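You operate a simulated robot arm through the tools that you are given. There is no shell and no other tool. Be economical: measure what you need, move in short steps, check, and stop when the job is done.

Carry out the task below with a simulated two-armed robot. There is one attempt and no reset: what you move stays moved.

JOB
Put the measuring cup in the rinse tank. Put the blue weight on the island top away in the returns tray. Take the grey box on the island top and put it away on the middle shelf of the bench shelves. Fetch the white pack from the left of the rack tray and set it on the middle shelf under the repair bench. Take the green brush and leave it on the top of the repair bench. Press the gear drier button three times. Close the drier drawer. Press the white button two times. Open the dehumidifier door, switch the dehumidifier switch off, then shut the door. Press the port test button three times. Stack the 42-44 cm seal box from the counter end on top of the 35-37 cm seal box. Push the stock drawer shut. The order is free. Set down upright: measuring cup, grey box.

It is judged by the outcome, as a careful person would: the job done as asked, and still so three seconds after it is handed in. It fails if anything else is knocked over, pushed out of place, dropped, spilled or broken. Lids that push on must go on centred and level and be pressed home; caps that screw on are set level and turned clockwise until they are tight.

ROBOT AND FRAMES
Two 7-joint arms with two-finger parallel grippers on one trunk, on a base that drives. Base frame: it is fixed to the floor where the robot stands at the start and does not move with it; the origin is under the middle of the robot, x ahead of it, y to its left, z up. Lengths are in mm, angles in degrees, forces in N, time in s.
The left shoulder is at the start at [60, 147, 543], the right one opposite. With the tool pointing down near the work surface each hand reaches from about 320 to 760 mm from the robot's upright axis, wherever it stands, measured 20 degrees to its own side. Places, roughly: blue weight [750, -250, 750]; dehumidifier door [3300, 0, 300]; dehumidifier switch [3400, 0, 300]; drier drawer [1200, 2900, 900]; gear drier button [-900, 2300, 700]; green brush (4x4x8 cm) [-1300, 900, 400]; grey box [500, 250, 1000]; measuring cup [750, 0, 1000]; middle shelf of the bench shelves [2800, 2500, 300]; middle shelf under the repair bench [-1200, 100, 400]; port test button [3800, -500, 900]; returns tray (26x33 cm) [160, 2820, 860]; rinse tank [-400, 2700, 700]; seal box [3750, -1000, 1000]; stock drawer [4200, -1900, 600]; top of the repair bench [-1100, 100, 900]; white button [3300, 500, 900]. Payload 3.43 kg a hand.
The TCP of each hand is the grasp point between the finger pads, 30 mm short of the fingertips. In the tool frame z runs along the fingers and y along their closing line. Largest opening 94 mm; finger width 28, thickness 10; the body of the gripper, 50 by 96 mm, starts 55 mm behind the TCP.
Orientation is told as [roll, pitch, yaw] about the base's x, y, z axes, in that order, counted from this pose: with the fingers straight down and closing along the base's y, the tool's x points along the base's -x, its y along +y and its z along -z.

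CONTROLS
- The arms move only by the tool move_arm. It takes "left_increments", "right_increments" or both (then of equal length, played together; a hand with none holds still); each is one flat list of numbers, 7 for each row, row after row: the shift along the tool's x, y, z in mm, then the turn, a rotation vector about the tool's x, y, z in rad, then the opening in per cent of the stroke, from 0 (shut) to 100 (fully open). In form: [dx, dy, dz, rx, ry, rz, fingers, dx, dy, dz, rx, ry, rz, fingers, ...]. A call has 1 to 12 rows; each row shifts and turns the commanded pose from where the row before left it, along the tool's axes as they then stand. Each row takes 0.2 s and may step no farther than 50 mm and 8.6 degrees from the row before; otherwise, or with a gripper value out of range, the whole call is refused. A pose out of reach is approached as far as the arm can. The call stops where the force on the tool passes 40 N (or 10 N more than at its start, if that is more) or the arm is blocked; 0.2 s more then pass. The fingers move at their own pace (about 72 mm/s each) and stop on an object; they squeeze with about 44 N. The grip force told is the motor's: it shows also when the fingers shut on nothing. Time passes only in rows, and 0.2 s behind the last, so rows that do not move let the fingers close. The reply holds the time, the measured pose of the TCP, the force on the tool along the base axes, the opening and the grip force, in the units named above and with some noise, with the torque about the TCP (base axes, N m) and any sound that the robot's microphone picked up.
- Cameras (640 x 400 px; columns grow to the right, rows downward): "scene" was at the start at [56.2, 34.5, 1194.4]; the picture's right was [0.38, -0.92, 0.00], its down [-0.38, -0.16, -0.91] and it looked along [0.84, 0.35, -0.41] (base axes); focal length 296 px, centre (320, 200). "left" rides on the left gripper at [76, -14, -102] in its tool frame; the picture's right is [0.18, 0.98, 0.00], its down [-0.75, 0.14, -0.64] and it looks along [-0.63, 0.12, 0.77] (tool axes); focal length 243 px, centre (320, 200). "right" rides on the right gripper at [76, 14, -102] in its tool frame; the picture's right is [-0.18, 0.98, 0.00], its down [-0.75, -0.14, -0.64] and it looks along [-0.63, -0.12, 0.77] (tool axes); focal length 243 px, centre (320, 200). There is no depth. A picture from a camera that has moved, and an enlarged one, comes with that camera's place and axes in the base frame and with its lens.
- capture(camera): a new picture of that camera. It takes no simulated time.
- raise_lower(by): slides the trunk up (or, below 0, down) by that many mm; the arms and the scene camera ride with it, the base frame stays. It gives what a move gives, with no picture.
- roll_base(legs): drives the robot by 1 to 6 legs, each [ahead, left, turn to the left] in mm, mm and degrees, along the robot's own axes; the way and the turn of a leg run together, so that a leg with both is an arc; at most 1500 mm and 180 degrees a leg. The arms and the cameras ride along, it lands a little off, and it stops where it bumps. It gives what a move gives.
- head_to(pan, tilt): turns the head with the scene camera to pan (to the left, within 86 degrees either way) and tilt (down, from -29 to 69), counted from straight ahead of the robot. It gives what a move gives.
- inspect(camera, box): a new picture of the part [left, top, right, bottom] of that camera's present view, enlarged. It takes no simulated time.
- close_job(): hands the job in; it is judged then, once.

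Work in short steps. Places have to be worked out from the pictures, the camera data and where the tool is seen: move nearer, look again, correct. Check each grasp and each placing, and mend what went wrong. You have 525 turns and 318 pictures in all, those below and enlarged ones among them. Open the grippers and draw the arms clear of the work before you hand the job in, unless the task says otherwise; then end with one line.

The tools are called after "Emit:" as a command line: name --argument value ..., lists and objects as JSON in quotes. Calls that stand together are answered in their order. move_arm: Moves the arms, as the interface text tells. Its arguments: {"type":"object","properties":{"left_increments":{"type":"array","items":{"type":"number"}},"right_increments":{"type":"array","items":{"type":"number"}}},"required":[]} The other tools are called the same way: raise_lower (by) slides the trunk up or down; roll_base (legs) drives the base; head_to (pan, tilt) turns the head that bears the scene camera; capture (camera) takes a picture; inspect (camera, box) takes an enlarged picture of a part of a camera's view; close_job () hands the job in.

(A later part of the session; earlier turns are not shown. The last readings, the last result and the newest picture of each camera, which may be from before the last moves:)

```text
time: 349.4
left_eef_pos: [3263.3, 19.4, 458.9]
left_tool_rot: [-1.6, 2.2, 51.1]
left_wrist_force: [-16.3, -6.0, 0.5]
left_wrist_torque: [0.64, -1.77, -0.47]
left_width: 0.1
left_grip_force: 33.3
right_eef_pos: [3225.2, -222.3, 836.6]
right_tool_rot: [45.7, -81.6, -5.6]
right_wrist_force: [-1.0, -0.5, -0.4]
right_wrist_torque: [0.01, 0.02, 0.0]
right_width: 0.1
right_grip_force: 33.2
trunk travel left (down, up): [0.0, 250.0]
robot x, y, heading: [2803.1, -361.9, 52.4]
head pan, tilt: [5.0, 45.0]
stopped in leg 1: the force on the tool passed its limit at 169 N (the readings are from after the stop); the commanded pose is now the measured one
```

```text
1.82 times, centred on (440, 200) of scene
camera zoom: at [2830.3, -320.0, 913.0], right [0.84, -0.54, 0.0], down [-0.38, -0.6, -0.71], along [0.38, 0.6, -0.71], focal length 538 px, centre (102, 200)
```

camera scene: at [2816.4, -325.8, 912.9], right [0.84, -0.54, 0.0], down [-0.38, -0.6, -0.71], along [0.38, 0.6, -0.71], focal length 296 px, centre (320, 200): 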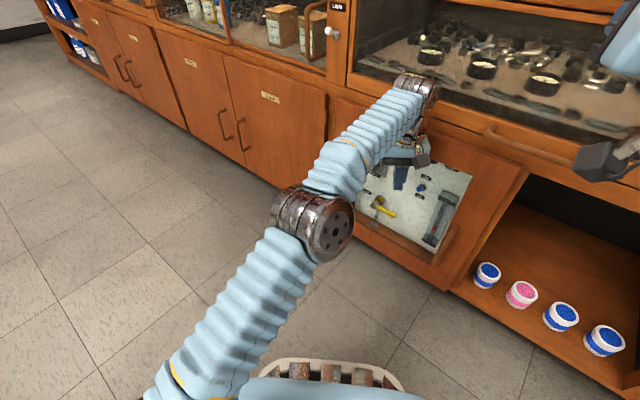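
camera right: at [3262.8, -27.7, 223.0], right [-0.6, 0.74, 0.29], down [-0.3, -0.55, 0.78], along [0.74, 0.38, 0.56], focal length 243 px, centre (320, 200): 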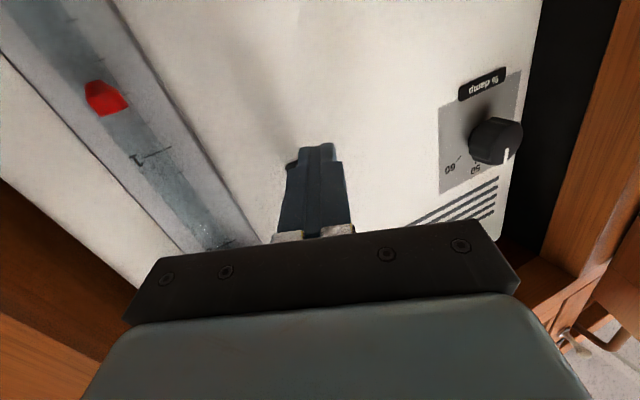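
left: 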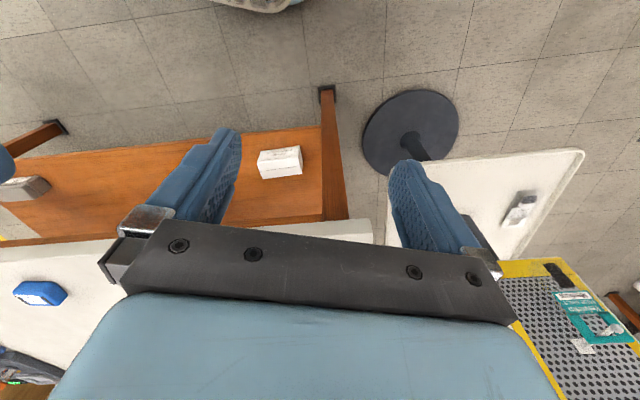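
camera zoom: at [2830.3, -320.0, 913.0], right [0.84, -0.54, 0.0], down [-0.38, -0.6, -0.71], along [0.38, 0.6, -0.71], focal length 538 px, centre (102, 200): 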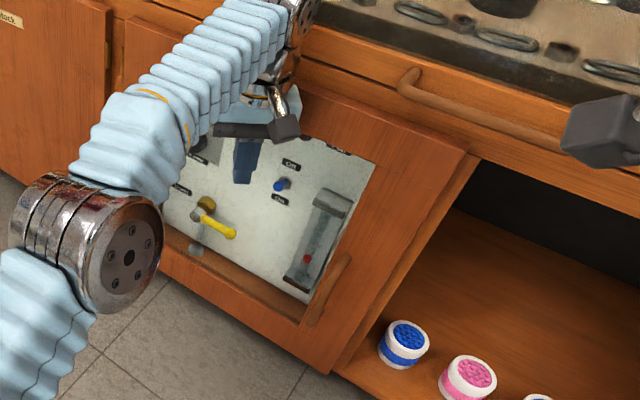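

Hand body touched the rail. Retreat and then push the door's frame home with horizontal fingertips.

Emit:
roll_base --legs '[[-60, 30, 0]]'

Emit:
move_arm --left_increments '[45, 20, 0, 0, 0, 0, 0, 45, 30, 0, 0, 0, 0, 0, 45, 30, 0, 0, 0, 0, 0, 45, 40, -20, 0, 0, 0, 0, 20, 40, -30, 0, 0, 0, 0, 0, 40, -30, 0, 0, 0, 0, 0, 40, -40, 0, 0, 0, 0, 0, 0, -45, 0, 0, 0, 0, 0, 0, -45, 0, 0, 0, 0, 0, 0, -45, 0, 0, 0, 0]'

Emit:
roll_base --legs '[[-150, 0, 0], [0, 0, -29.5]]'

Emit:
head_to --pan 0 --tilt 35

Emit:
capture --camera "scene"

```text
time: 350.4
left_eef_pos: [3202.3, -8.9, 457.6]
left_tool_rot: [-1.5, 2.1, 51.2]
left_wrist_force: [0.2, -0.3, 0.8]
left_wrist_torque: [-0.02, -0.01, -0.02]
left_width: 0.0
left_grip_force: 33.1
right_eef_pos: [3164.9, -249.8, 836.2]
right_tool_rot: [45.6, -81.7, -5.5]
right_wrist_force: [0.0, -0.6, 0.8]
right_wrist_torque: [0.04, -0.02, -0.03]
right_width: 0.2
right_grip_force: 33.0
trunk travel left (down, up): [0.0, 250.0]
robot x, y, heading: [2743.2, -393.8, 52.6]
head pan, tilt: [5.0, 45.0]
```

```text
refused: row 2 steps farther than a row can; nothing moved
```

```text
time: 353.3
left_eef_pos: [3239.9, -410.8, 458.4]
left_tool_rot: [-1.6, 2.2, 21.2]
left_wrist_force: [0.0, -0.2, 0.4]
left_wrist_torque: [0.01, -0.02, 0.0]
left_width: 0.0
left_grip_force: 32.7
right_eef_pos: [3086.4, -603.4, 835.8]
right_tool_rot: [45.6, -81.6, -35.6]
right_wrist_force: [-0.4, 0.7, -0.6]
right_wrist_torque: [-0.02, -0.01, 0.03]
right_width: 0.1
right_grip_force: 32.8
trunk travel left (down, up): [0.0, 250.0]
robot x, y, heading: [2649.6, -518.2, 22.4]
head pan, tilt: [5.0, 45.0]
```

```text
time: 354.0
left_eef_pos: [3240.1, -411.6, 458.0]
left_tool_rot: [-1.5, 2.2, 21.2]
left_wrist_force: [-0.1, 0.2, -0.5]
left_wrist_torque: [-0.02, -0.01, -0.01]
left_width: 0.0
left_grip_force: 32.8
right_eef_pos: [3085.5, -603.2, 835.6]
right_tool_rot: [45.6, -81.6, -35.6]
right_wrist_force: [0.8, -0.2, -0.2]
right_wrist_torque: [-0.01, 0.02, 0.0]
right_width: 0.0
right_grip_force: 33.4
trunk travel left (down, up): [0.0, 250.0]
robot x, y, heading: [2651.2, -512.5, 22.5]
head pan, tilt: [0.0, 35.0]
```

```text
132 pictures are left
camera scene: at [2704.3, -493.7, 927.7], right [0.38, -0.92, 0.0], down [-0.53, -0.22, -0.82], along [0.76, 0.31, -0.57], focal length 296 px, centre (320, 200)
```

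scene: 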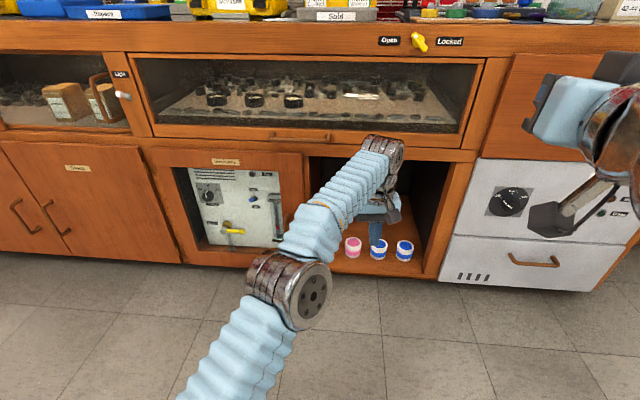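

Retract the left arm out and back.

Emit:
move_arm --left_increments '[40, 20, 0, 0, 0, 0, 0, 40, 20, 0, 0, 0, 0, 0, 40, 25, 0, 0, 0, 0, 0, 40, 25, 0, 0, 0, 0, 0, 40, 25, 0, 0, 0, 0, 0, 30, 35, 0, 0, 0, 0, 0, 0, 35, -30, 0, 0, 0, 0, 0, 35, -30, 0, 0, 0, 0, 0, 35, -30, 0, 0, 0, 0, 0, 35, -30, 0, 0, 0, 0, 0, 0, -40, 0, 0, 0, 100, 0, 0, -40, 0, 0, 0, 100]'

Emit:
inspect --camera "scene" --box '[120, 120, 360, 300]'

```text
time: 356.6
left_eef_pos: [2923.8, -219.4, 658.0]
left_tool_rot: [-1.5, 2.2, 21.2]
left_wrist_force: [-0.8, 1.0, 0.2]
left_wrist_torque: [0.0, 0.01, -0.01]
left_width: 82.0
left_grip_force: 0.1
right_eef_pos: [3086.9, -604.2, 836.3]
right_tool_rot: [45.6, -81.8, -35.5]
right_wrist_force: [0.3, 0.0, 0.9]
right_wrist_torque: [0.0, 0.05, -0.03]
right_width: 0.0
right_grip_force: 32.5
trunk travel left (down, up): [0.0, 250.0]
robot x, y, heading: [2649.6, -514.9, 22.3]
head pan, tilt: [0.0, 35.0]
```

```text
2.22 times, centred on (240, 210) of scene
camera zoom: at [2704.3, -493.6, 927.7], right [0.38, -0.92, 0.0], down [-0.53, -0.22, -0.82], along [0.76, 0.31, -0.57], focal length 657 px, centre (498, 178)
```

zoom: 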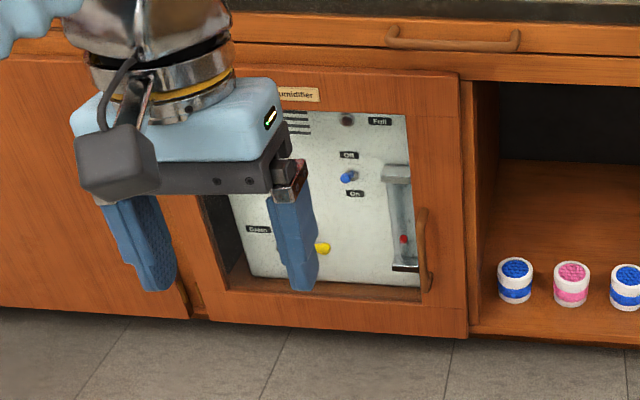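

Left still in view; shift it further left. Then line up the right hand to push the door's right frame.

Emit:
move_arm --right_increments '[35, 10, 10, -0.1, 0, 0, 0, 35, 10, 10, -0.1, 0, 0, 0, 35, 5, 10, 0, 0, 0, 0, 35, 5, 10, 0, 0, 0, 0, 35, 0, 10, 0, 0, 0, 0, 35, 0, 10, 0, 0, 0, 0, 35, 0, 10, 0, 0, 0, 0, 35, 0, 10, 0, 0, 0, 0, 35, 0, 10, 0, 0, 0, 0, 35, 0, 10, 0, 0, 0, 0, 35, 0, 0, 0, 0, 0, 0]' --left_increments '[0, 40, -10, 0, 0, 0, 100, 0, 40, -10, 0, 0, 0, 100, 0, 40, -10, 0, 0, 0, 100, 0, 40, -10, 0, 0, 0, 100, 0, 40, -10, 0, 0, 0, 100, 0, 0, 0, 0, 0, 0, 100, 0, 0, 0, 0, 0, 0, 100, 0, 0, 0, 0, 0, 0, 100, 0, 0, 0, 0, 0, 0, 100, 0, 0, 0, 0, 0, 0, 100, 0, 0, 0, 0, 0, 0, 100]'

Emit:
roll_base --legs '[[0, 220, 0]]'

Emit:
capture --camera "scene"

```text
time: 359.0
left_eef_pos: [2852.1, -26.2, 705.8]
left_tool_rot: [-1.7, 2.2, 21.2]
left_wrist_force: [-0.5, -0.1, 0.5]
left_wrist_torque: [-0.02, -0.06, -0.05]
left_width: 94.2
left_grip_force: 0.2
right_eef_pos: [3188.6, -476.3, 500.9]
right_tool_rot: [57.0, -81.6, -35.4]
right_wrist_force: [-0.2, 0.5, 0.7]
right_wrist_torque: [0.03, 0.02, -0.02]
right_width: 0.0
right_grip_force: 32.9
right hand out of reach, approached as far as the arm can: row 6, 7, 8, 9, 10, 11
trunk travel left (down, up): [0.0, 250.0]
robot x, y, heading: [2652.9, -517.1, 22.7]
head pan, tilt: [0.0, 35.0]
```

```text
time: 360.7
left_eef_pos: [2768.5, 177.5, 705.6]
left_tool_rot: [-1.5, 2.2, 21.2]
left_wrist_force: [0.6, 0.2, 0.2]
left_wrist_torque: [0.03, -0.01, 0.03]
left_width: 93.8
left_grip_force: 0.0
right_eef_pos: [3103.3, -273.9, 501.0]
right_tool_rot: [56.7, -81.6, -35.3]
right_wrist_force: [-0.1, 0.9, 0.4]
right_wrist_torque: [0.0, -0.01, -0.01]
right_width: 0.0
right_grip_force: 32.7
trunk travel left (down, up): [0.0, 250.0]
robot x, y, heading: [2567.4, -310.1, 22.4]
head pan, tilt: [0.0, 35.0]
```

```text
130 pictures are left
camera scene: at [2620.6, -290.6, 927.8], right [0.38, -0.92, 0.0], down [-0.53, -0.22, -0.82], along [0.76, 0.31, -0.57], focal length 296 px, centre (320, 200)
```

scene: 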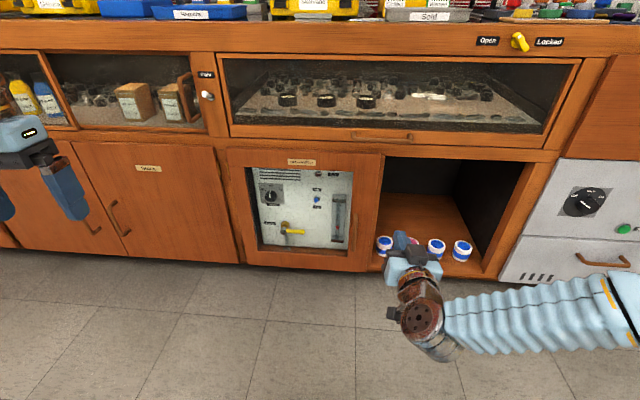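

Emit:
inspect --camera "scene" --box '[220, 140, 420, 290]'

```text
2.67 times, centred on (320, 215) of scene
camera zoom: at [2620.6, -290.6, 927.8], right [0.38, -0.92, 0.0], down [-0.53, -0.22, -0.82], along [0.76, 0.31, -0.57], focal length 789 px, centre (320, 160)
```

zoom: 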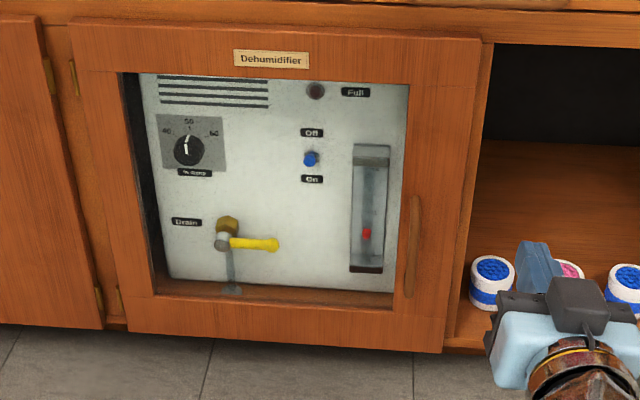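

Push the right door frame gently: drive 120 ahead/42 left, lower 60, then advance to contact.

Emit:
roll_base --legs '[[120, 42, 0]]'

Emit:
move_arm --right_increments '[30, 0, 0, 0, 0, 0, 0, 30, 0, 0, 0, 0, 0, 0, 0, 0, 35, 0, 0, 0, 0, 0, 0, 35, 0, 0, 0, 0, 0, 0, 25, 0, 0, 0, 0, 0, 0, 0, 0, 0, 0, 0]'

Emit:
inspect --camera "scene" --box '[220, 140, 420, 290]'

```text
time: 362.0
left_eef_pos: [2865.9, 260.2, 706.2]
left_tool_rot: [-1.5, 2.3, 21.0]
left_wrist_force: [0.5, -0.2, -0.2]
left_wrist_torque: [0.01, -0.01, -0.01]
left_width: 94.2
left_grip_force: 0.1
right_eef_pos: [3201.0, -190.3, 501.5]
right_tool_rot: [56.8, -81.7, -35.5]
right_wrist_force: [-0.5, 0.0, 0.5]
right_wrist_torque: [0.02, -0.02, -0.01]
right_width: 0.0
right_grip_force: 33.3
trunk travel left (down, up): [0.0, 250.0]
robot x, y, heading: [2660.9, -226.2, 22.3]
head pan, tilt: [0.0, 35.0]
```

```text
time: 363.4
left_eef_pos: [2865.4, 259.9, 706.0]
left_tool_rot: [-1.5, 2.3, 21.0]
left_wrist_force: [-0.2, -0.3, 0.2]
left_wrist_torque: [-0.02, 0.01, 0.04]
left_width: 94.1
left_grip_force: 0.1
right_eef_pos: [3291.7, -142.3, 436.6]
right_tool_rot: [56.9, -81.7, -35.5]
right_wrist_force: [0.3, 1.0, 0.7]
right_wrist_torque: [0.01, 0.01, -0.03]
right_width: 0.2
right_grip_force: 33.4
right hand out of reach, approached as far as the arm can: row 1, 2
trunk travel left (down, up): [0.0, 250.0]
robot x, y, heading: [2664.8, -228.1, 22.1]
head pan, tilt: [0.0, 35.0]
```

```text
2.67 times, centred on (320, 215) of scene
camera zoom: at [2716.8, -206.1, 927.8], right [0.38, -0.93, 0.0], down [-0.53, -0.22, -0.82], along [0.76, 0.31, -0.57], focal length 789 px, centre (320, 160)
```

zoom: 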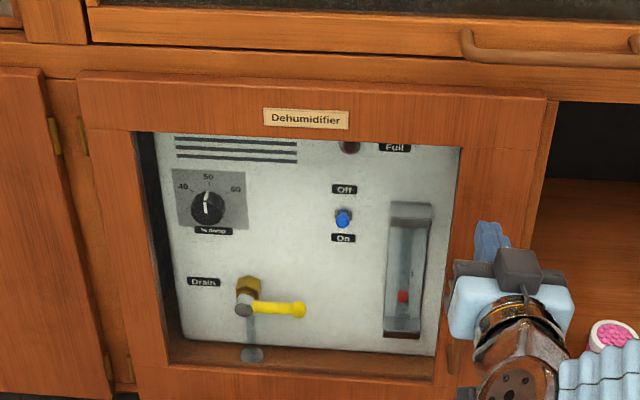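

On the frame. Advance until contact force.

Emit:
move_arm --right_increments '[0, 0, 10, 0, 0, 0, 0, 0, 0, 10, 0, 0, 0, 0, 0, 0, 8, 0, 0, 0, 0, 0, 0, 8, 0, 0, 0, 0, 0, 0, 6, 0, 0, 0, 0, 0, 0, 6, 0, 0, 0, 0, 0, 0, 6, 0, 0, 0, 0, 0, 0, 6, 0, 0, 0, 0, 0, 0, 0, 0, 0, 0, 0]'

Emit:
inspect --camera "scene" --box '[220, 140, 420, 290]'

```text
time: 364.6
left_eef_pos: [2865.6, 260.3, 705.8]
left_tool_rot: [-1.6, 2.1, 20.9]
left_wrist_force: [-0.2, 0.6, 0.7]
left_wrist_torque: [0.03, 0.01, -0.02]
left_width: 94.0
left_grip_force: 0.1
right_eef_pos: [3328.1, -129.2, 434.0]
right_tool_rot: [56.5, -81.5, -35.1]
right_wrist_force: [-16.0, -8.1, 6.1]
right_wrist_torque: [0.08, -0.36, -0.22]
right_width: 0.2
right_grip_force: 33.0
trunk travel left (down, up): [0.0, 250.0]
robot x, y, heading: [2664.9, -232.5, 22.3]
head pan, tilt: [0.0, 35.0]
stopped in row 6 (right hand): the force on the tool passed its limit at 55 N (the readings are from after the stop); the commanded pose is now the measured one
```

```text
2.67 times, centred on (320, 215) of scene
camera zoom: at [2715.5, -206.7, 928.0], right [0.38, -0.93, 0.0], down [-0.53, -0.22, -0.82], along [0.76, 0.31, -0.57], focal length 789 px, centre (320, 160)
```

zoom: 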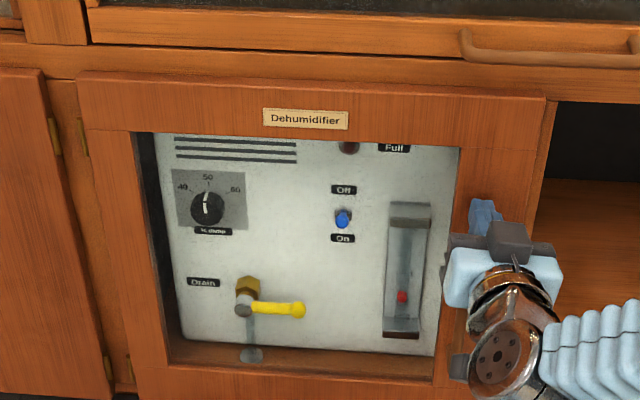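

Door is firmly shut. Back off and look right for the port-test button, seal boxes and stock drawer.

Emit:
roll_base --legs '[[-300, 0, 0], [0, -650, 0]]'

Emit:
raise_lower --by 250

Emit:
head_to --pan 0 --tilt 22

Emit:
capture --camera "scene"

Emit:
head_to --pan -45 --tilt 22

Emit:
capture --camera "scene"

```text
time: 369.9
left_eef_pos: [2827.4, -451.9, 704.5]
left_tool_rot: [-1.6, 2.2, 21.8]
left_wrist_force: [0.3, -0.2, 1.4]
left_wrist_torque: [0.03, -0.04, -0.03]
left_width: 93.8
left_grip_force: 0.0
right_eef_pos: [3294.0, -833.8, 433.1]
right_tool_rot: [55.7, -81.5, -33.6]
right_wrist_force: [0.6, -0.1, 0.4]
right_wrist_torque: [-0.01, -0.02, -0.02]
right_width: 0.0
right_grip_force: 32.6
trunk travel left (down, up): [0.0, 250.0]
robot x, y, heading: [2631.0, -945.5, 22.9]
head pan, tilt: [0.0, 35.0]
```

```text
time: 372.5
left_eef_pos: [2827.6, -450.7, 955.8]
left_tool_rot: [-1.7, 2.2, 21.8]
left_wrist_force: [-0.6, -0.1, 0.0]
left_wrist_torque: [0.03, 0.0, 0.0]
left_width: 94.0
left_grip_force: 0.1
right_eef_pos: [3296.1, -834.2, 681.3]
right_tool_rot: [55.7, -81.5, -33.5]
right_wrist_force: [0.1, 0.9, 0.2]
right_wrist_torque: [0.01, -0.01, 0.0]
right_width: 0.2
right_grip_force: 32.8
trunk travel left (down, up): [-250.0, 0.0]
robot x, y, heading: [2631.7, -946.6, 22.9]
head pan, tilt: [0.0, 35.0]
```

```text
time: 373.2
left_eef_pos: [2827.1, -450.7, 955.6]
left_tool_rot: [-1.6, 2.2, 21.8]
left_wrist_force: [-1.5, 0.1, 0.2]
left_wrist_torque: [0.01, 0.0, -0.01]
left_width: 94.0
left_grip_force: 0.0
right_eef_pos: [3295.9, -834.9, 680.9]
right_tool_rot: [55.7, -81.5, -33.5]
right_wrist_force: [0.7, 0.1, -0.7]
right_wrist_torque: [-0.04, 0.02, -0.03]
right_width: 0.0
right_grip_force: 33.3
trunk travel left (down, up): [-250.0, 0.0]
robot x, y, heading: [2630.0, -939.1, 23.2]
head pan, tilt: [0.0, 22.0]
```

```text
126 pictures are left
camera scene: at [2688.8, -918.3, 1198.3], right [0.39, -0.92, 0.0], down [-0.35, -0.15, -0.93], along [0.85, 0.36, -0.38], focal length 296 px, centre (320, 200)
```

scene: 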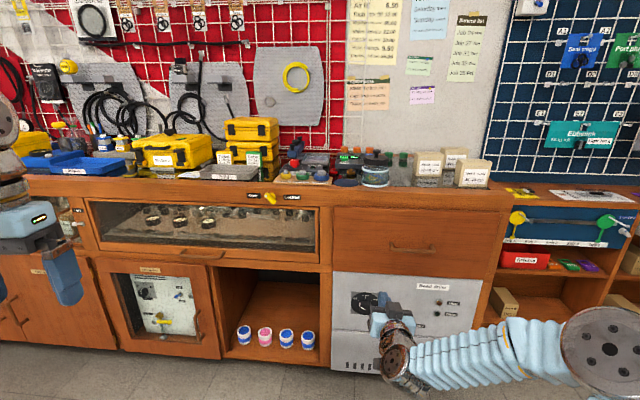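

```text
time: 374.4
left_eef_pos: [2828.1, -451.0, 956.7]
left_tool_rot: [-1.6, 2.2, 21.9]
left_wrist_force: [1.0, 0.6, -0.6]
left_wrist_torque: [-0.01, 0.02, -0.03]
left_width: 94.0
left_grip_force: 0.0
right_eef_pos: [3296.8, -834.0, 681.9]
right_tool_rot: [55.6, -81.4, -33.5]
right_wrist_force: [0.2, 0.5, -0.9]
right_wrist_torque: [-0.04, 0.0, 0.03]
right_width: 0.1
right_grip_force: 32.9
trunk travel left (down, up): [-250.0, 0.0]
robot x, y, heading: [2630.9, -945.0, 23.0]
head pan, tilt: [-45.0, 22.0]
```

```text
125 pictures are left
camera scene: at [2689.5, -989.3, 1198.4], right [-0.37, -0.93, 0.0], down [-0.35, 0.14, -0.93], along [0.86, -0.35, -0.37], focal length 296 px, centre (320, 200)
```

scene: 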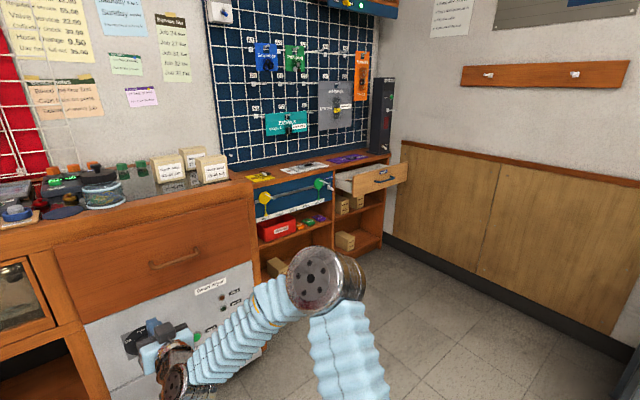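

Zoom on counter-end items and the drawer.

Emit:
inspect --camera "scene" --box '[0, 130, 240, 230]'

Emit:
inspect --camera "scene" --box '[240, 130, 430, 260]'

Emit:
head_to --pan 0 --tilt 22

Emit:
inspect --camera "scene" --box '[200, 110, 500, 220]'

```text
2.67 times, centred on (120, 180) of scene
camera zoom: at [2689.5, -989.3, 1198.4], right [-0.37, -0.93, 0.0], down [-0.35, 0.14, -0.93], along [0.86, -0.35, -0.37], focal length 789 px, centre (853, 253)
```

zoom: 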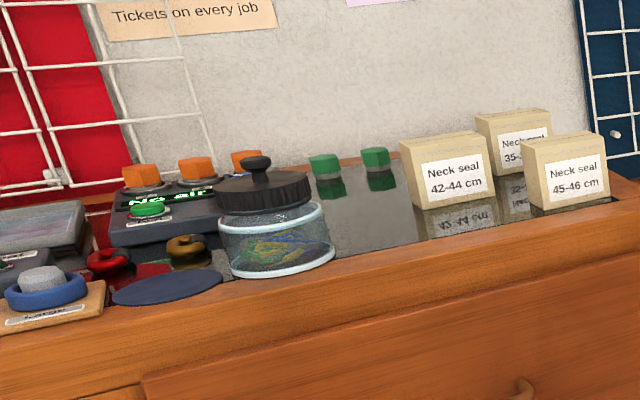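

```text
3.08 times, centred on (335, 195) of scene
camera zoom: at [2689.5, -989.3, 1198.4], right [-0.37, -0.93, 0.0], down [-0.35, 0.14, -0.93], along [0.86, -0.35, -0.37], focal length 910 px, centre (274, 215)
```

zoom: 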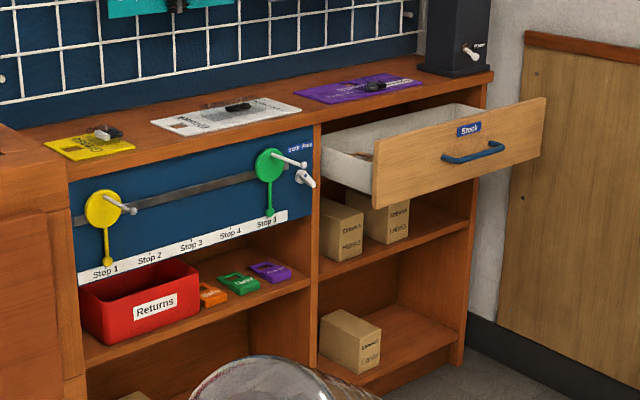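

```text
time: 375.5
left_eef_pos: [2825.3, -450.6, 957.0]
left_tool_rot: [-1.6, 2.3, 21.7]
left_wrist_force: [-0.1, 0.4, 0.2]
left_wrist_torque: [0.04, -0.02, 0.01]
left_width: 93.9
left_grip_force: 0.1
right_eef_pos: [3295.1, -832.5, 682.1]
right_tool_rot: [55.7, -81.5, -33.5]
right_wrist_force: [1.6, -0.4, -0.4]
right_wrist_torque: [-0.05, 0.0, 0.0]
right_width: 0.3
right_grip_force: 33.2
trunk travel left (down, up): [-250.0, 0.0]
robot x, y, heading: [2631.8, -941.1, 23.4]
head pan, tilt: [0.0, 22.0]
```

```text
2.13 times, centred on (350, 165) of scene
camera zoom: at [2688.8, -918.4, 1198.4], right [0.39, -0.92, 0.0], down [-0.34, -0.15, -0.93], along [0.85, 0.36, -0.37], focal length 631 px, centre (256, 275)
```

zoom: 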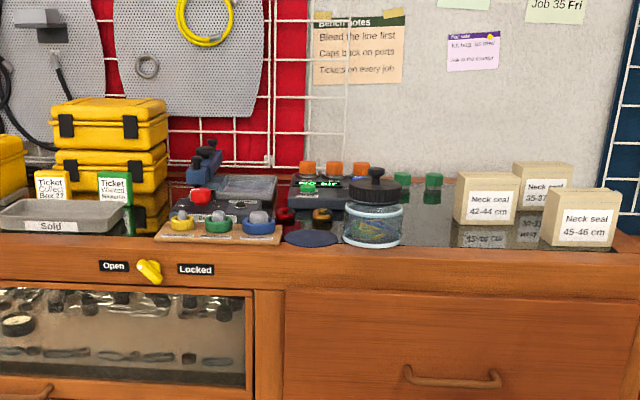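

Stock drawer, seal boxes (42-44, 35-37, 45-46) and a "No air" port tester are visible. Reconfigure the right hand to 45° high, then approach the port tester.

Emit:
move_arm --right_increments '[-40, 0, -20, 0, 0, 0, 0, -40, 0, -20, 0, 0, 0, 0, -40, 0, -20, 0, 0, 0, 0, -40, 0, -20, 0, 0, 0, 0, -40, 0, -20, 0, 0, 0, 0, -40, 0, -20, 0, 0, 0, 0, -40, 0, -20, 0, 0, 0, 0, -40, 0, -20, 0, 0, 0, 0]'

Emit:
move_arm --right_increments '[0, 0, 0, 0, 0.12, 0, 0, 0, 0, 0, 0, 0.12, 0, 0, 0, 0, 0, 0, 0.12, 0, 0, 0, 0, 0, 0, 0.12, 0, 0, 0, 0, 0, 0, 0.1, 0, 0, 0, 0, 0, 0, 0.1, 0, 0, 0, 0, 0, 0, 0, 0, 0]'

Emit:
roll_base --legs '[[400, 0, 0]]'

Emit:
capture --camera "scene"

Emit:
capture --camera "right"

```text
time: 377.3
left_eef_pos: [2826.3, -450.2, 955.4]
left_tool_rot: [-1.7, 2.2, 21.8]
left_wrist_force: [0.9, -0.4, 1.1]
left_wrist_torque: [-0.02, 0.0, -0.02]
left_width: 93.7
left_grip_force: 0.0
right_eef_pos: [3187.7, -921.6, 1010.3]
right_tool_rot: [55.9, -81.5, -33.6]
right_wrist_force: [0.5, 0.8, 0.1]
right_wrist_torque: [-0.02, -0.01, 0.01]
right_width: 0.2
right_grip_force: 32.9
trunk travel left (down, up): [-250.0, 0.0]
robot x, y, heading: [2630.5, -938.3, 23.0]
head pan, tilt: [0.0, 22.0]
```

```text
time: 378.9
left_eef_pos: [2826.5, -452.2, 955.4]
left_tool_rot: [-1.6, 2.1, 21.8]
left_wrist_force: [-0.1, 0.2, 0.2]
left_wrist_torque: [0.01, -0.03, 0.04]
left_width: 93.9
left_grip_force: 0.1
right_eef_pos: [3188.1, -920.6, 1011.8]
right_tool_rot: [10.2, -45.7, 14.7]
right_wrist_force: [0.5, -0.9, -0.5]
right_wrist_torque: [-0.03, -0.01, -0.01]
right_width: 0.0
right_grip_force: 33.5
trunk travel left (down, up): [-250.0, 0.0]
robot x, y, heading: [2626.4, -943.4, 23.0]
head pan, tilt: [0.0, 22.0]
```

```text
time: 381.4
left_eef_pos: [3193.0, -289.7, 955.7]
left_tool_rot: [-1.6, 2.3, 22.3]
left_wrist_force: [0.0, 0.3, -0.9]
left_wrist_torque: [-0.02, 0.01, -0.01]
left_width: 94.1
left_grip_force: 0.1
right_eef_pos: [3557.1, -757.3, 1012.0]
right_tool_rot: [10.1, -45.8, 15.1]
right_wrist_force: [-0.4, 0.4, 0.5]
right_wrist_torque: [0.0, -0.02, 0.0]
right_width: 0.1
right_grip_force: 33.1
trunk travel left (down, up): [-250.0, 0.0]
robot x, y, heading: [2998.6, -782.0, 23.4]
head pan, tilt: [0.0, 22.0]
```

```text
121 pictures are left
camera scene: at [3058.7, -758.2, 1198.4], right [0.4, -0.92, 0.0], down [-0.34, -0.15, -0.93], along [0.85, 0.37, -0.37], focal length 296 px, centre (320, 200)
```

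scene: 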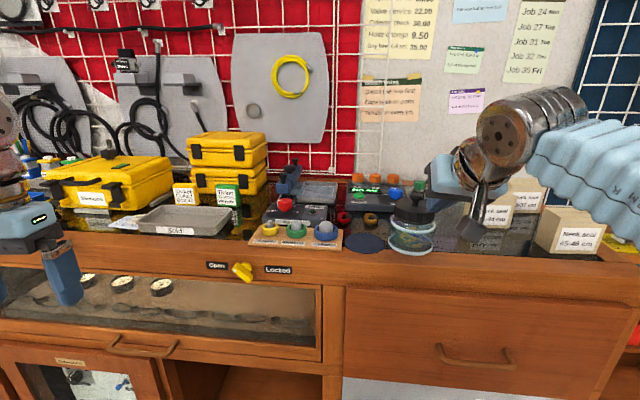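

```text
120 pictures are left
camera right: at [3435.1, -793.5, 1028.9], right [-0.25, 0.94, 0.25], down [0.15, -0.22, 0.96], along [0.96, 0.28, -0.09], focal length 243 px, centre (320, 200)
```

right: 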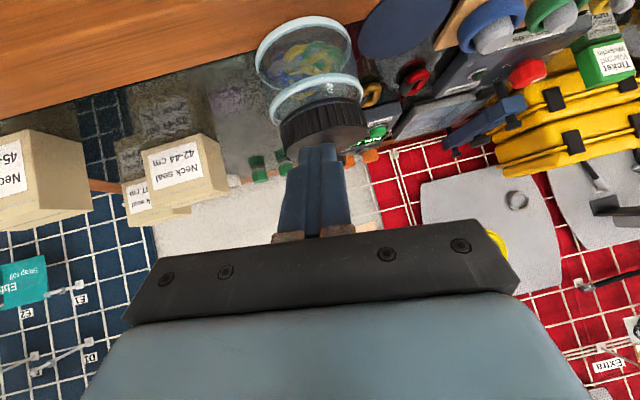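

Zoom in on the tester area.

Emit:
inspect --camera "scene" --box '[240, 150, 460, 270]'

```text
2.91 times, centred on (350, 210) of scene
camera zoom: at [3058.7, -758.2, 1198.4], right [0.4, -0.92, 0.0], down [-0.34, -0.15, -0.93], along [0.85, 0.37, -0.37], focal length 860 px, centre (233, 171)
```

zoom: 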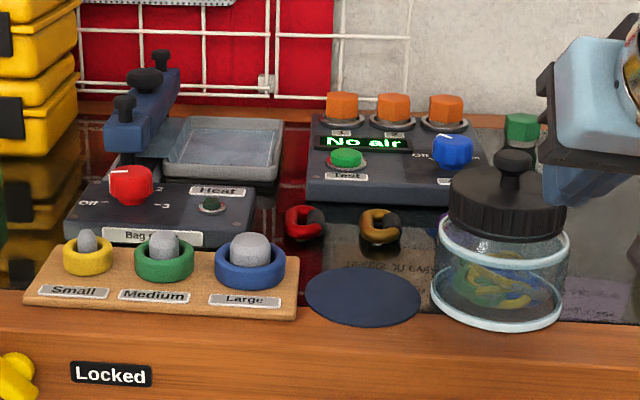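

Green "Test" button ≈(3780,-562,915). Drive 150 closer and move the hand over it.

Emit:
roll_base --legs '[[150, 0, 0]]'

Emit:
move_arm --right_increments '[0, 40, 0, 0, 0, 0, 0, 0, 38, 0, 0, 0, 0, 0, -20, 0, 20, 0, 0, 0, 0, -20, 0, 20, 0, 0, 0, 0, 0, 0, 0, 0, 0, 0, 0]'

Emit:
capture --camera "right"

Emit:
capture --camera "scene"

```text
time: 382.8
left_eef_pos: [3329.1, -228.6, 955.8]
left_tool_rot: [-1.5, 2.1, 22.5]
left_wrist_force: [-0.5, -0.3, 0.5]
left_wrist_torque: [0.01, -0.03, 0.01]
left_width: 94.0
left_grip_force: 0.0
right_eef_pos: [3696.2, -693.8, 1012.1]
right_tool_rot: [10.1, -45.8, 15.3]
right_wrist_force: [-0.2, 0.1, 0.5]
right_wrist_torque: [0.04, -0.02, -0.03]
right_width: 0.1
right_grip_force: 32.2
trunk travel left (down, up): [-250.0, 0.0]
robot x, y, heading: [3135.5, -723.4, 23.8]
head pan, tilt: [0.0, 22.0]
```

```text
time: 384.0
left_eef_pos: [3330.1, -227.4, 955.3]
left_tool_rot: [-1.7, 2.2, 22.4]
left_wrist_force: [0.2, -0.3, -0.1]
left_wrist_torque: [0.0, 0.0, -0.02]
left_width: 94.1
left_grip_force: 0.1
right_eef_pos: [3719.2, -602.1, 1027.0]
right_tool_rot: [10.0, -45.9, 15.4]
right_wrist_force: [0.8, 0.7, -0.2]
right_wrist_torque: [-0.01, -0.01, 0.0]
right_width: 0.0
right_grip_force: 33.0
trunk travel left (down, up): [-250.0, 0.0]
robot x, y, heading: [3141.1, -721.6, 23.7]
head pan, tilt: [0.0, 22.0]
```

```text
118 pictures are left
camera right: at [3597.7, -638.6, 1042.9], right [-0.25, 0.93, 0.25], down [0.15, -0.22, 0.96], along [0.96, 0.28, -0.09], focal length 243 px, centre (320, 200)
```

right: 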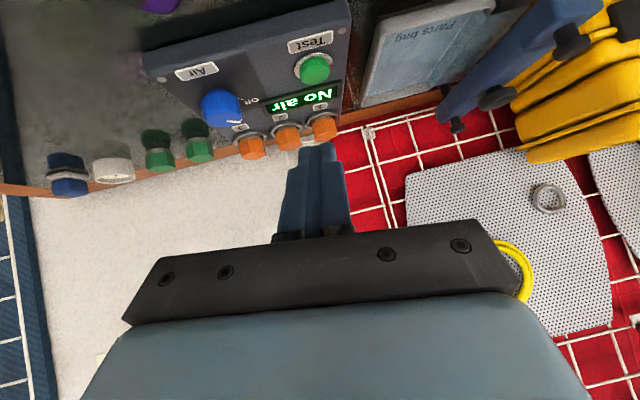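

```text
117 pictures are left
camera scene: at [3197.9, -697.0, 1198.3], right [0.4, -0.92, 0.0], down [-0.34, -0.15, -0.93], along [0.85, 0.37, -0.37], focal length 296 px, centre (320, 200)
```

scene: 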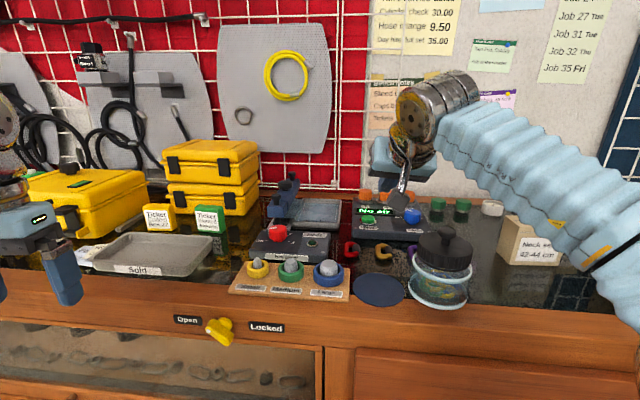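

Button at (3784,-558). Move 67 ahead, 7 left, and lower to hover.

Emit:
move_arm --right_increments '[-24, 4, 24, 0, 0, 0, 0, -24, 3, 24, 0, 0, 0, 0, 22, 0, 22, 0, 0, 0, 0, 22, 0, 22, 0, 0, 0, 0, 0, 0, 0, 0, 0, 0, 0]'

Emit:
capture --camera "right"

```text
time: 385.2
left_eef_pos: [3329.0, -226.9, 955.1]
left_tool_rot: [-1.6, 2.2, 22.5]
left_wrist_force: [0.6, 0.0, 0.7]
left_wrist_torque: [0.01, 0.04, 0.0]
left_width: 93.9
left_grip_force: 0.0
right_eef_pos: [3777.1, -562.4, 963.3]
right_tool_rot: [10.1, -45.7, 15.4]
right_wrist_force: [0.7, 0.0, -0.2]
right_wrist_torque: [0.0, 0.0, 0.01]
right_width: 0.0
right_grip_force: 33.1
trunk travel left (down, up): [-250.0, 0.0]
robot x, y, heading: [3139.0, -722.2, 24.1]
head pan, tilt: [0.0, 22.0]
```

```text
116 pictures are left
camera right: at [3655.4, -599.7, 980.4], right [-0.25, 0.93, 0.25], down [0.15, -0.22, 0.96], along [0.96, 0.28, -0.09], focal length 243 px, centre (320, 200)
```

right: 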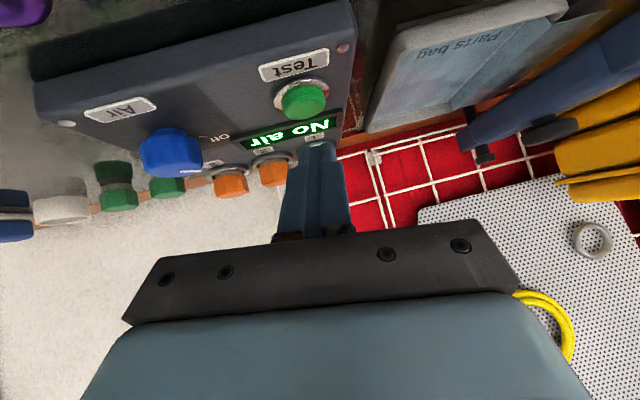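

Refined: button ≈(3812,-546,895). Advance 26 more and lower to z≈938.

Emit:
move_arm --right_increments '[-18, -3, 18, 0, 0, 0, 0, 17, 0, 17, 0, 0, 0, 0, 0, 0, 0, 0, 0, 0, 0]'

Emit:
capture --camera "right"

```text
time: 386.0
left_eef_pos: [3330.9, -227.9, 956.1]
left_tool_rot: [-1.6, 2.3, 22.5]
left_wrist_force: [-0.1, 0.1, -0.3]
left_wrist_torque: [-0.03, 0.0, -0.02]
left_width: 93.8
left_grip_force: 0.1
right_eef_pos: [3802.0, -552.0, 940.3]
right_tool_rot: [10.0, -45.8, 15.3]
right_wrist_force: [0.3, -0.9, -0.1]
right_wrist_torque: [0.01, 0.02, 0.02]
right_width: 0.0
right_grip_force: 32.7
trunk travel left (down, up): [-250.0, 0.0]
robot x, y, heading: [3139.4, -723.7, 23.9]
head pan, tilt: [0.0, 22.0]
```

```text
115 pictures are left
camera right: at [3679.6, -589.5, 957.0], right [-0.25, 0.93, 0.25], down [0.15, -0.22, 0.96], along [0.96, 0.28, -0.09], focal length 243 px, centre (320, 200)
```

right: 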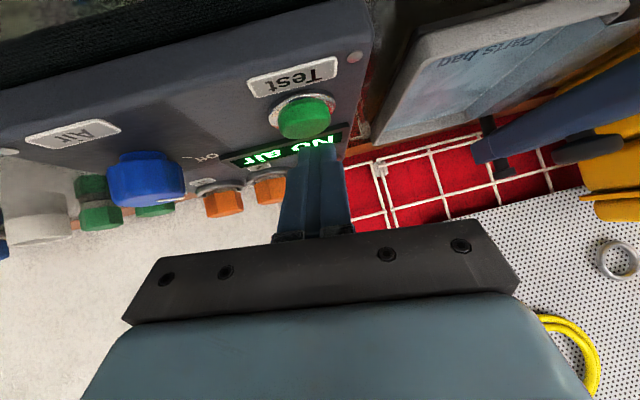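

Tip corner is right over the button (~15 mm above). Press down gradually.

Emit:
move_arm --right_increments '[7.2, -1.2, 6.9, 0, 0, 0, 0, 3.6, -0.6, 3.4, 0, 0, 0, 0, 2.2, -0.4, 2.1, 0, 0, 0, 0, 2.2, -0.4, 2.1, 0, 0, 0, 0, 0, 0, 0, 0, 0, 0, 0]'

Emit:
capture --camera "right"

```text
time: 387.3
left_eef_pos: [3329.0, -229.5, 956.8]
left_tool_rot: [-1.6, 2.1, 22.5]
left_wrist_force: [-0.3, 0.7, 0.2]
left_wrist_torque: [0.0, 0.02, 0.0]
left_width: 94.0
left_grip_force: 0.0
right_eef_pos: [3798.5, -551.7, 927.3]
right_tool_rot: [10.7, -46.9, 14.8]
right_wrist_force: [3.1, -0.2, 18.5]
right_wrist_torque: [-0.01, -0.11, -0.05]
right_width: 0.0
right_grip_force: 32.6
trunk travel left (down, up): [-250.0, 0.0]
robot x, y, heading: [3137.1, -719.2, 23.7]
head pan, tilt: [0.0, 22.0]
heard: click
stopped in row 5 (right hand): the force on the tool passed its limit at 41 N (the readings are from after the stop); the commanded pose is now the measured one
```

```text
114 pictures are left
camera right: at [3677.2, -589.8, 941.4], right [-0.25, 0.93, 0.26], down [0.14, -0.23, 0.96], along [0.96, 0.28, -0.07], focal length 243 px, centre (320, 200)
```

right: 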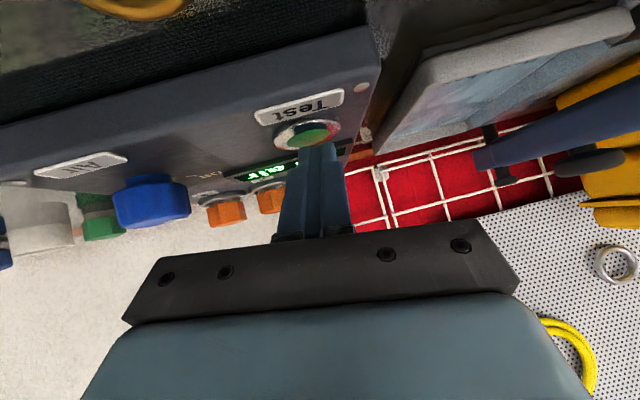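

Click 1. Release and press again.

Emit:
move_arm --right_increments '[-10, 1.5, -7.5, 0, 0, 0, 0, 0, 0, 0, 0, 0, 0, 0]'

Emit:
move_arm --right_increments '[4, -0.6, 3.8, 0, 0, 0, 0, 3, -0.5, 2.8, 0, 0, 0, 0, 2, -0.4, 2, 0, 0, 0, 0, 0, 0, 0, 0, 0, 0, 0]'

```text
time: 387.9
left_eef_pos: [3329.5, -228.2, 955.9]
left_tool_rot: [-1.6, 2.2, 22.5]
left_wrist_force: [0.2, 0.9, -0.4]
left_wrist_torque: [-0.02, 0.02, -0.02]
left_width: 94.2
left_grip_force: 0.0
right_eef_pos: [3801.9, -550.8, 932.2]
right_tool_rot: [10.2, -46.2, 15.2]
right_wrist_force: [0.2, 1.1, 1.7]
right_wrist_torque: [0.01, -0.03, 0.01]
right_width: 0.1
right_grip_force: 32.9
trunk travel left (down, up): [-250.0, 0.0]
robot x, y, heading: [3138.3, -723.4, 24.0]
head pan, tilt: [0.0, 22.0]
```

```text
time: 388.9
left_eef_pos: [3329.1, -228.5, 957.8]
left_tool_rot: [-1.5, 2.1, 22.5]
left_wrist_force: [-0.6, -0.3, 0.1]
left_wrist_torque: [-0.02, 0.0, 0.0]
left_width: 94.0
left_grip_force: 0.1
right_eef_pos: [3802.8, -551.9, 924.7]
right_tool_rot: [10.4, -46.6, 15.1]
right_wrist_force: [5.4, -2.6, 26.1]
right_wrist_torque: [0.05, -0.45, -0.13]
right_width: 0.0
right_grip_force: 32.7
trunk travel left (down, up): [-250.0, 0.0]
robot x, y, heading: [3142.4, -720.3, 23.7]
head pan, tilt: [0.0, 22.0]
```

Not fully released before. Raise 20 mm, then press again.

Emit:
move_arm --right_increments '[-14, 2, -14, 0, 0, 0, 0, 0, 0, 0, 0, 0, 0, 0]'

Emit:
capture --camera "right"

Emit:
move_arm --right_increments '[7, -1, 6, 0, 0, 0, 0, 4, -0.6, 4, 0, 0, 0, 0, 3, -0.5, 3, 0, 0, 0, 0, 2, -0.4, 2, 0, 0, 0, 0, 0, 0, 0, 0, 0, 0, 0]'

```text
time: 389.5
left_eef_pos: [3329.9, -227.7, 956.1]
left_tool_rot: [-1.6, 2.1, 22.5]
left_wrist_force: [0.7, -0.1, 0.3]
left_wrist_torque: [0.0, 0.01, -0.02]
left_width: 94.1
left_grip_force: 0.0
right_eef_pos: [3803.6, -551.3, 940.6]
right_tool_rot: [10.2, -46.1, 15.3]
right_wrist_force: [-0.9, -0.9, 0.5]
right_wrist_torque: [-0.01, -0.03, -0.03]
right_width: 0.2
right_grip_force: 33.1
trunk travel left (down, up): [-250.0, 0.0]
robot x, y, heading: [3141.1, -722.1, 23.6]
head pan, tilt: [0.0, 22.0]
```

```text
113 pictures are left
camera right: at [3681.0, -587.4, 956.9], right [-0.25, 0.93, 0.25], down [0.15, -0.22, 0.96], along [0.96, 0.28, -0.08], focal length 243 px, centre (320, 200)
```

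right: 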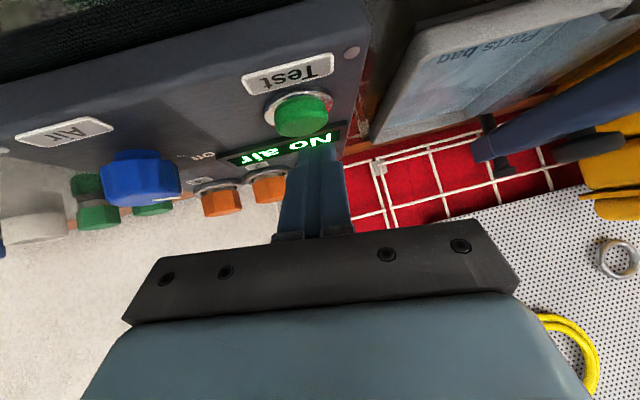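

```text
time: 390.7
left_eef_pos: [3328.7, -228.4, 957.1]
left_tool_rot: [-1.7, 2.1, 22.4]
left_wrist_force: [-0.1, -0.6, 0.6]
left_wrist_torque: [0.0, 0.01, -0.01]
left_width: 94.4
left_grip_force: 0.1
right_eef_pos: [3801.2, -550.8, 923.7]
right_tool_rot: [10.5, -46.7, 15.0]
right_wrist_force: [11.5, 6.5, 34.3]
right_wrist_torque: [0.35, -0.73, -0.01]
right_width: 0.1
right_grip_force: 32.5
trunk travel left (down, up): [-250.0, 0.0]
robot x, y, heading: [3139.4, -721.0, 23.9]
head pan, tilt: [0.0, 22.0]
heard: click
```

Click 2. Release 20 mm and press a third time.

Emit:
move_arm --right_increments '[-14, 2, -13, 0, 0, 0, 0, 0, 0, 0, 0, 0, 0, 0]'

Emit:
move_arm --right_increments '[7, -1, 6.5, 0, 0, 0, 0, 4, -0.6, 4, 0, 0, 0, 0, 3, -0.5, 3, 0, 0, 0, 0, 2, -0.4, 2, 0, 0, 0, 0, 0, 0, 0, 0, 0, 0, 0]'

```text
time: 391.3
left_eef_pos: [3330.8, -228.0, 955.5]
left_tool_rot: [-1.7, 2.2, 22.5]
left_wrist_force: [-0.5, 0.4, 0.3]
left_wrist_torque: [0.0, -0.03, 0.01]
left_width: 93.9
left_grip_force: 0.0
right_eef_pos: [3803.4, -552.3, 935.9]
right_tool_rot: [10.0, -46.0, 15.3]
right_wrist_force: [-0.6, 0.6, 0.5]
right_wrist_torque: [0.01, 0.03, 0.03]
right_width: 0.0
right_grip_force: 33.3
trunk travel left (down, up): [-250.0, 0.0]
robot x, y, heading: [3138.4, -719.0, 23.7]
head pan, tilt: [0.0, 22.0]
```

```text
time: 392.3
left_eef_pos: [3328.8, -228.9, 955.9]
left_tool_rot: [-1.6, 2.0, 22.5]
left_wrist_force: [0.3, -0.4, -0.4]
left_wrist_torque: [-0.02, 0.0, 0.0]
left_width: 94.0
left_grip_force: 0.1
right_eef_pos: [3801.0, -552.2, 927.1]
right_tool_rot: [11.0, -47.4, 14.7]
right_wrist_force: [2.9, 1.8, 19.1]
right_wrist_torque: [0.06, -0.08, 0.04]
right_width: 0.0
right_grip_force: 32.9
trunk travel left (down, up): [-250.0, 0.0]
robot x, y, heading: [3138.0, -721.8, 23.8]
head pan, tilt: [0.0, 22.0]
heard: click
stopped in row 5 (right hand): the force on the tool passed its limit at 43 N (the readings are from after the stop); the commanded pose is now the measured one
```

All three clicks done. Raise, back off, and move right to the seal boxes.

Emit:
move_arm --right_increments '[-30, 3, -28, 0, 0, 0, 0, -30, 3, -28, 0, 0, 0, 0, 25, 0, -25, 0, 0, 0, 0, 25, -20, -25, 0, 0, 0, 0, 25, -30, -25, 0, 0, 0, 0, 25, -30, -25, 0, 0, 0, 0, 0, -40, 0, 0, 0, 0, 100, 0, -40, 0, 0, 0, 0, 100]'

Emit:
roll_base --legs '[[-150, -250, 0]]'

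Emit:
head_to --pan -5 --tilt 25

Emit:
capture --camera "scene"

Emit:
capture --camera "right"

```text
time: 394.1
left_eef_pos: [3330.5, -227.8, 955.4]
left_tool_rot: [-1.5, 2.3, 22.4]
left_wrist_force: [0.1, 0.0, -0.2]
left_wrist_torque: [-0.03, -0.01, 0.0]
left_width: 94.0
left_grip_force: 0.1
right_eef_pos: [3734.8, -755.2, 975.7]
right_tool_rot: [10.6, -46.8, 14.9]
right_wrist_force: [0.2, 0.5, -0.2]
right_wrist_torque: [-0.01, 0.0, -0.02]
right_width: 82.1
right_grip_force: 0.1
trunk travel left (down, up): [-250.0, 0.0]
robot x, y, heading: [3144.5, -721.0, 23.8]
head pan, tilt: [0.0, 22.0]
```

```text
time: 396.2
left_eef_pos: [3296.9, -528.2, 956.9]
left_tool_rot: [-1.6, 2.2, 22.8]
left_wrist_force: [0.0, -0.5, -0.7]
left_wrist_torque: [-0.01, -0.02, -0.03]
left_width: 94.1
left_grip_force: 0.1
right_eef_pos: [3705.6, -1053.1, 976.3]
right_tool_rot: [10.7, -46.9, 15.1]
right_wrist_force: [-0.1, -0.1, 0.5]
right_wrist_torque: [-0.01, -0.03, 0.01]
right_width: 94.0
right_grip_force: 0.1
trunk travel left (down, up): [-250.0, 0.0]
robot x, y, heading: [3107.0, -1019.8, 23.9]
head pan, tilt: [0.0, 22.0]
```

```text
time: 396.8
left_eef_pos: [3296.9, -529.1, 956.3]
left_tool_rot: [-1.6, 2.2, 22.8]
left_wrist_force: [0.8, -0.6, -0.3]
left_wrist_torque: [-0.01, 0.0, 0.0]
left_width: 93.8
left_grip_force: 0.1
right_eef_pos: [3705.9, -1054.2, 975.8]
right_tool_rot: [10.8, -46.9, 15.1]
right_wrist_force: [0.1, -0.4, 0.6]
right_wrist_torque: [0.0, 0.0, 0.0]
right_width: 94.0
right_grip_force: 0.0
trunk travel left (down, up): [-250.0, 0.0]
robot x, y, heading: [3109.5, -1024.7, 24.0]
head pan, tilt: [-5.0, 25.0]
```

```text
112 pictures are left
camera scene: at [3168.9, -1005.4, 1193.5], right [0.33, -0.95, 0.0], down [-0.4, -0.14, -0.91], along [0.86, 0.3, -0.42], focal length 296 px, centre (320, 200)
```

scene: 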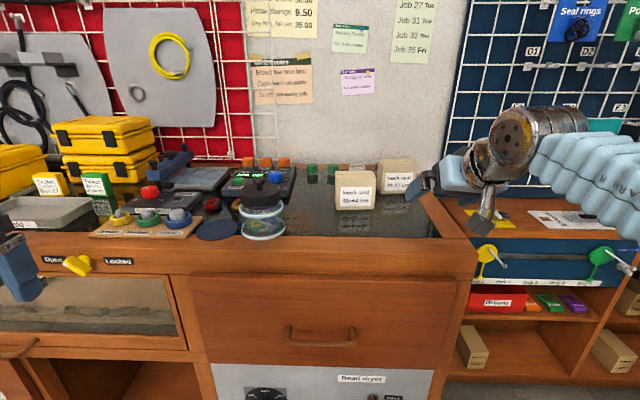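

```text
111 pictures are left
camera right: at [3582.9, -1091.7, 990.1], right [-0.26, 0.93, 0.26], down [0.14, -0.23, 0.96], along [0.96, 0.29, -0.07], focal length 243 px, centre (320, 200)
```

right: 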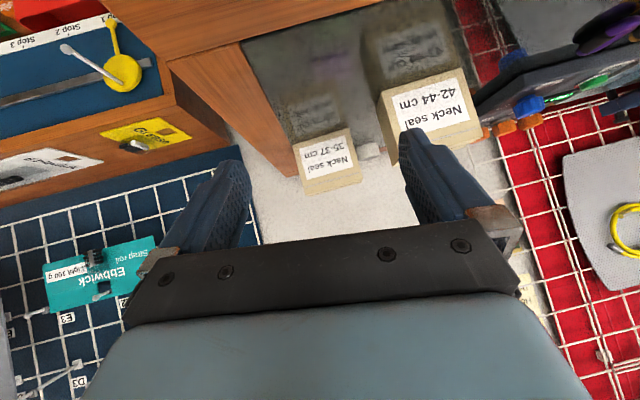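

The 45-46 box is no longer where it was — check whether my hand displaced it.

Emit:
head_to --pan -25 --tilt 45

Emit:
capture --camera "scene"

```text
time: 397.7
left_eef_pos: [3298.5, -528.4, 955.6]
left_tool_rot: [-1.7, 2.2, 22.8]
left_wrist_force: [0.0, -0.6, -0.4]
left_wrist_torque: [-0.03, 0.0, 0.0]
left_width: 93.8
left_grip_force: 0.0
right_eef_pos: [3705.5, -1052.8, 975.1]
right_tool_rot: [10.7, -46.9, 15.0]
right_wrist_force: [0.2, -0.1, -0.3]
right_wrist_torque: [-0.01, 0.03, 0.02]
right_width: 94.0
right_grip_force: 0.1
trunk travel left (down, up): [-250.0, 0.0]
robot x, y, heading: [3108.0, -1023.9, 23.9]
head pan, tilt: [-25.0, 45.0]
```

```text
110 pictures are left
camera scene: at [3163.1, -1036.8, 1163.0], right [-0.02, -1.0, 0.0], down [-0.71, 0.01, -0.71], along [0.71, -0.01, -0.71], focal length 296 px, centre (320, 200)
```

scene: 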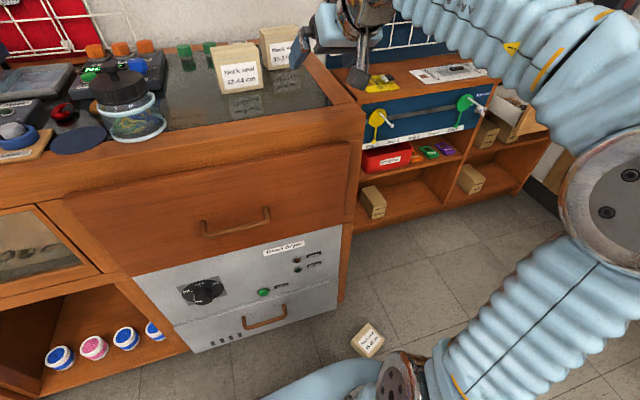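

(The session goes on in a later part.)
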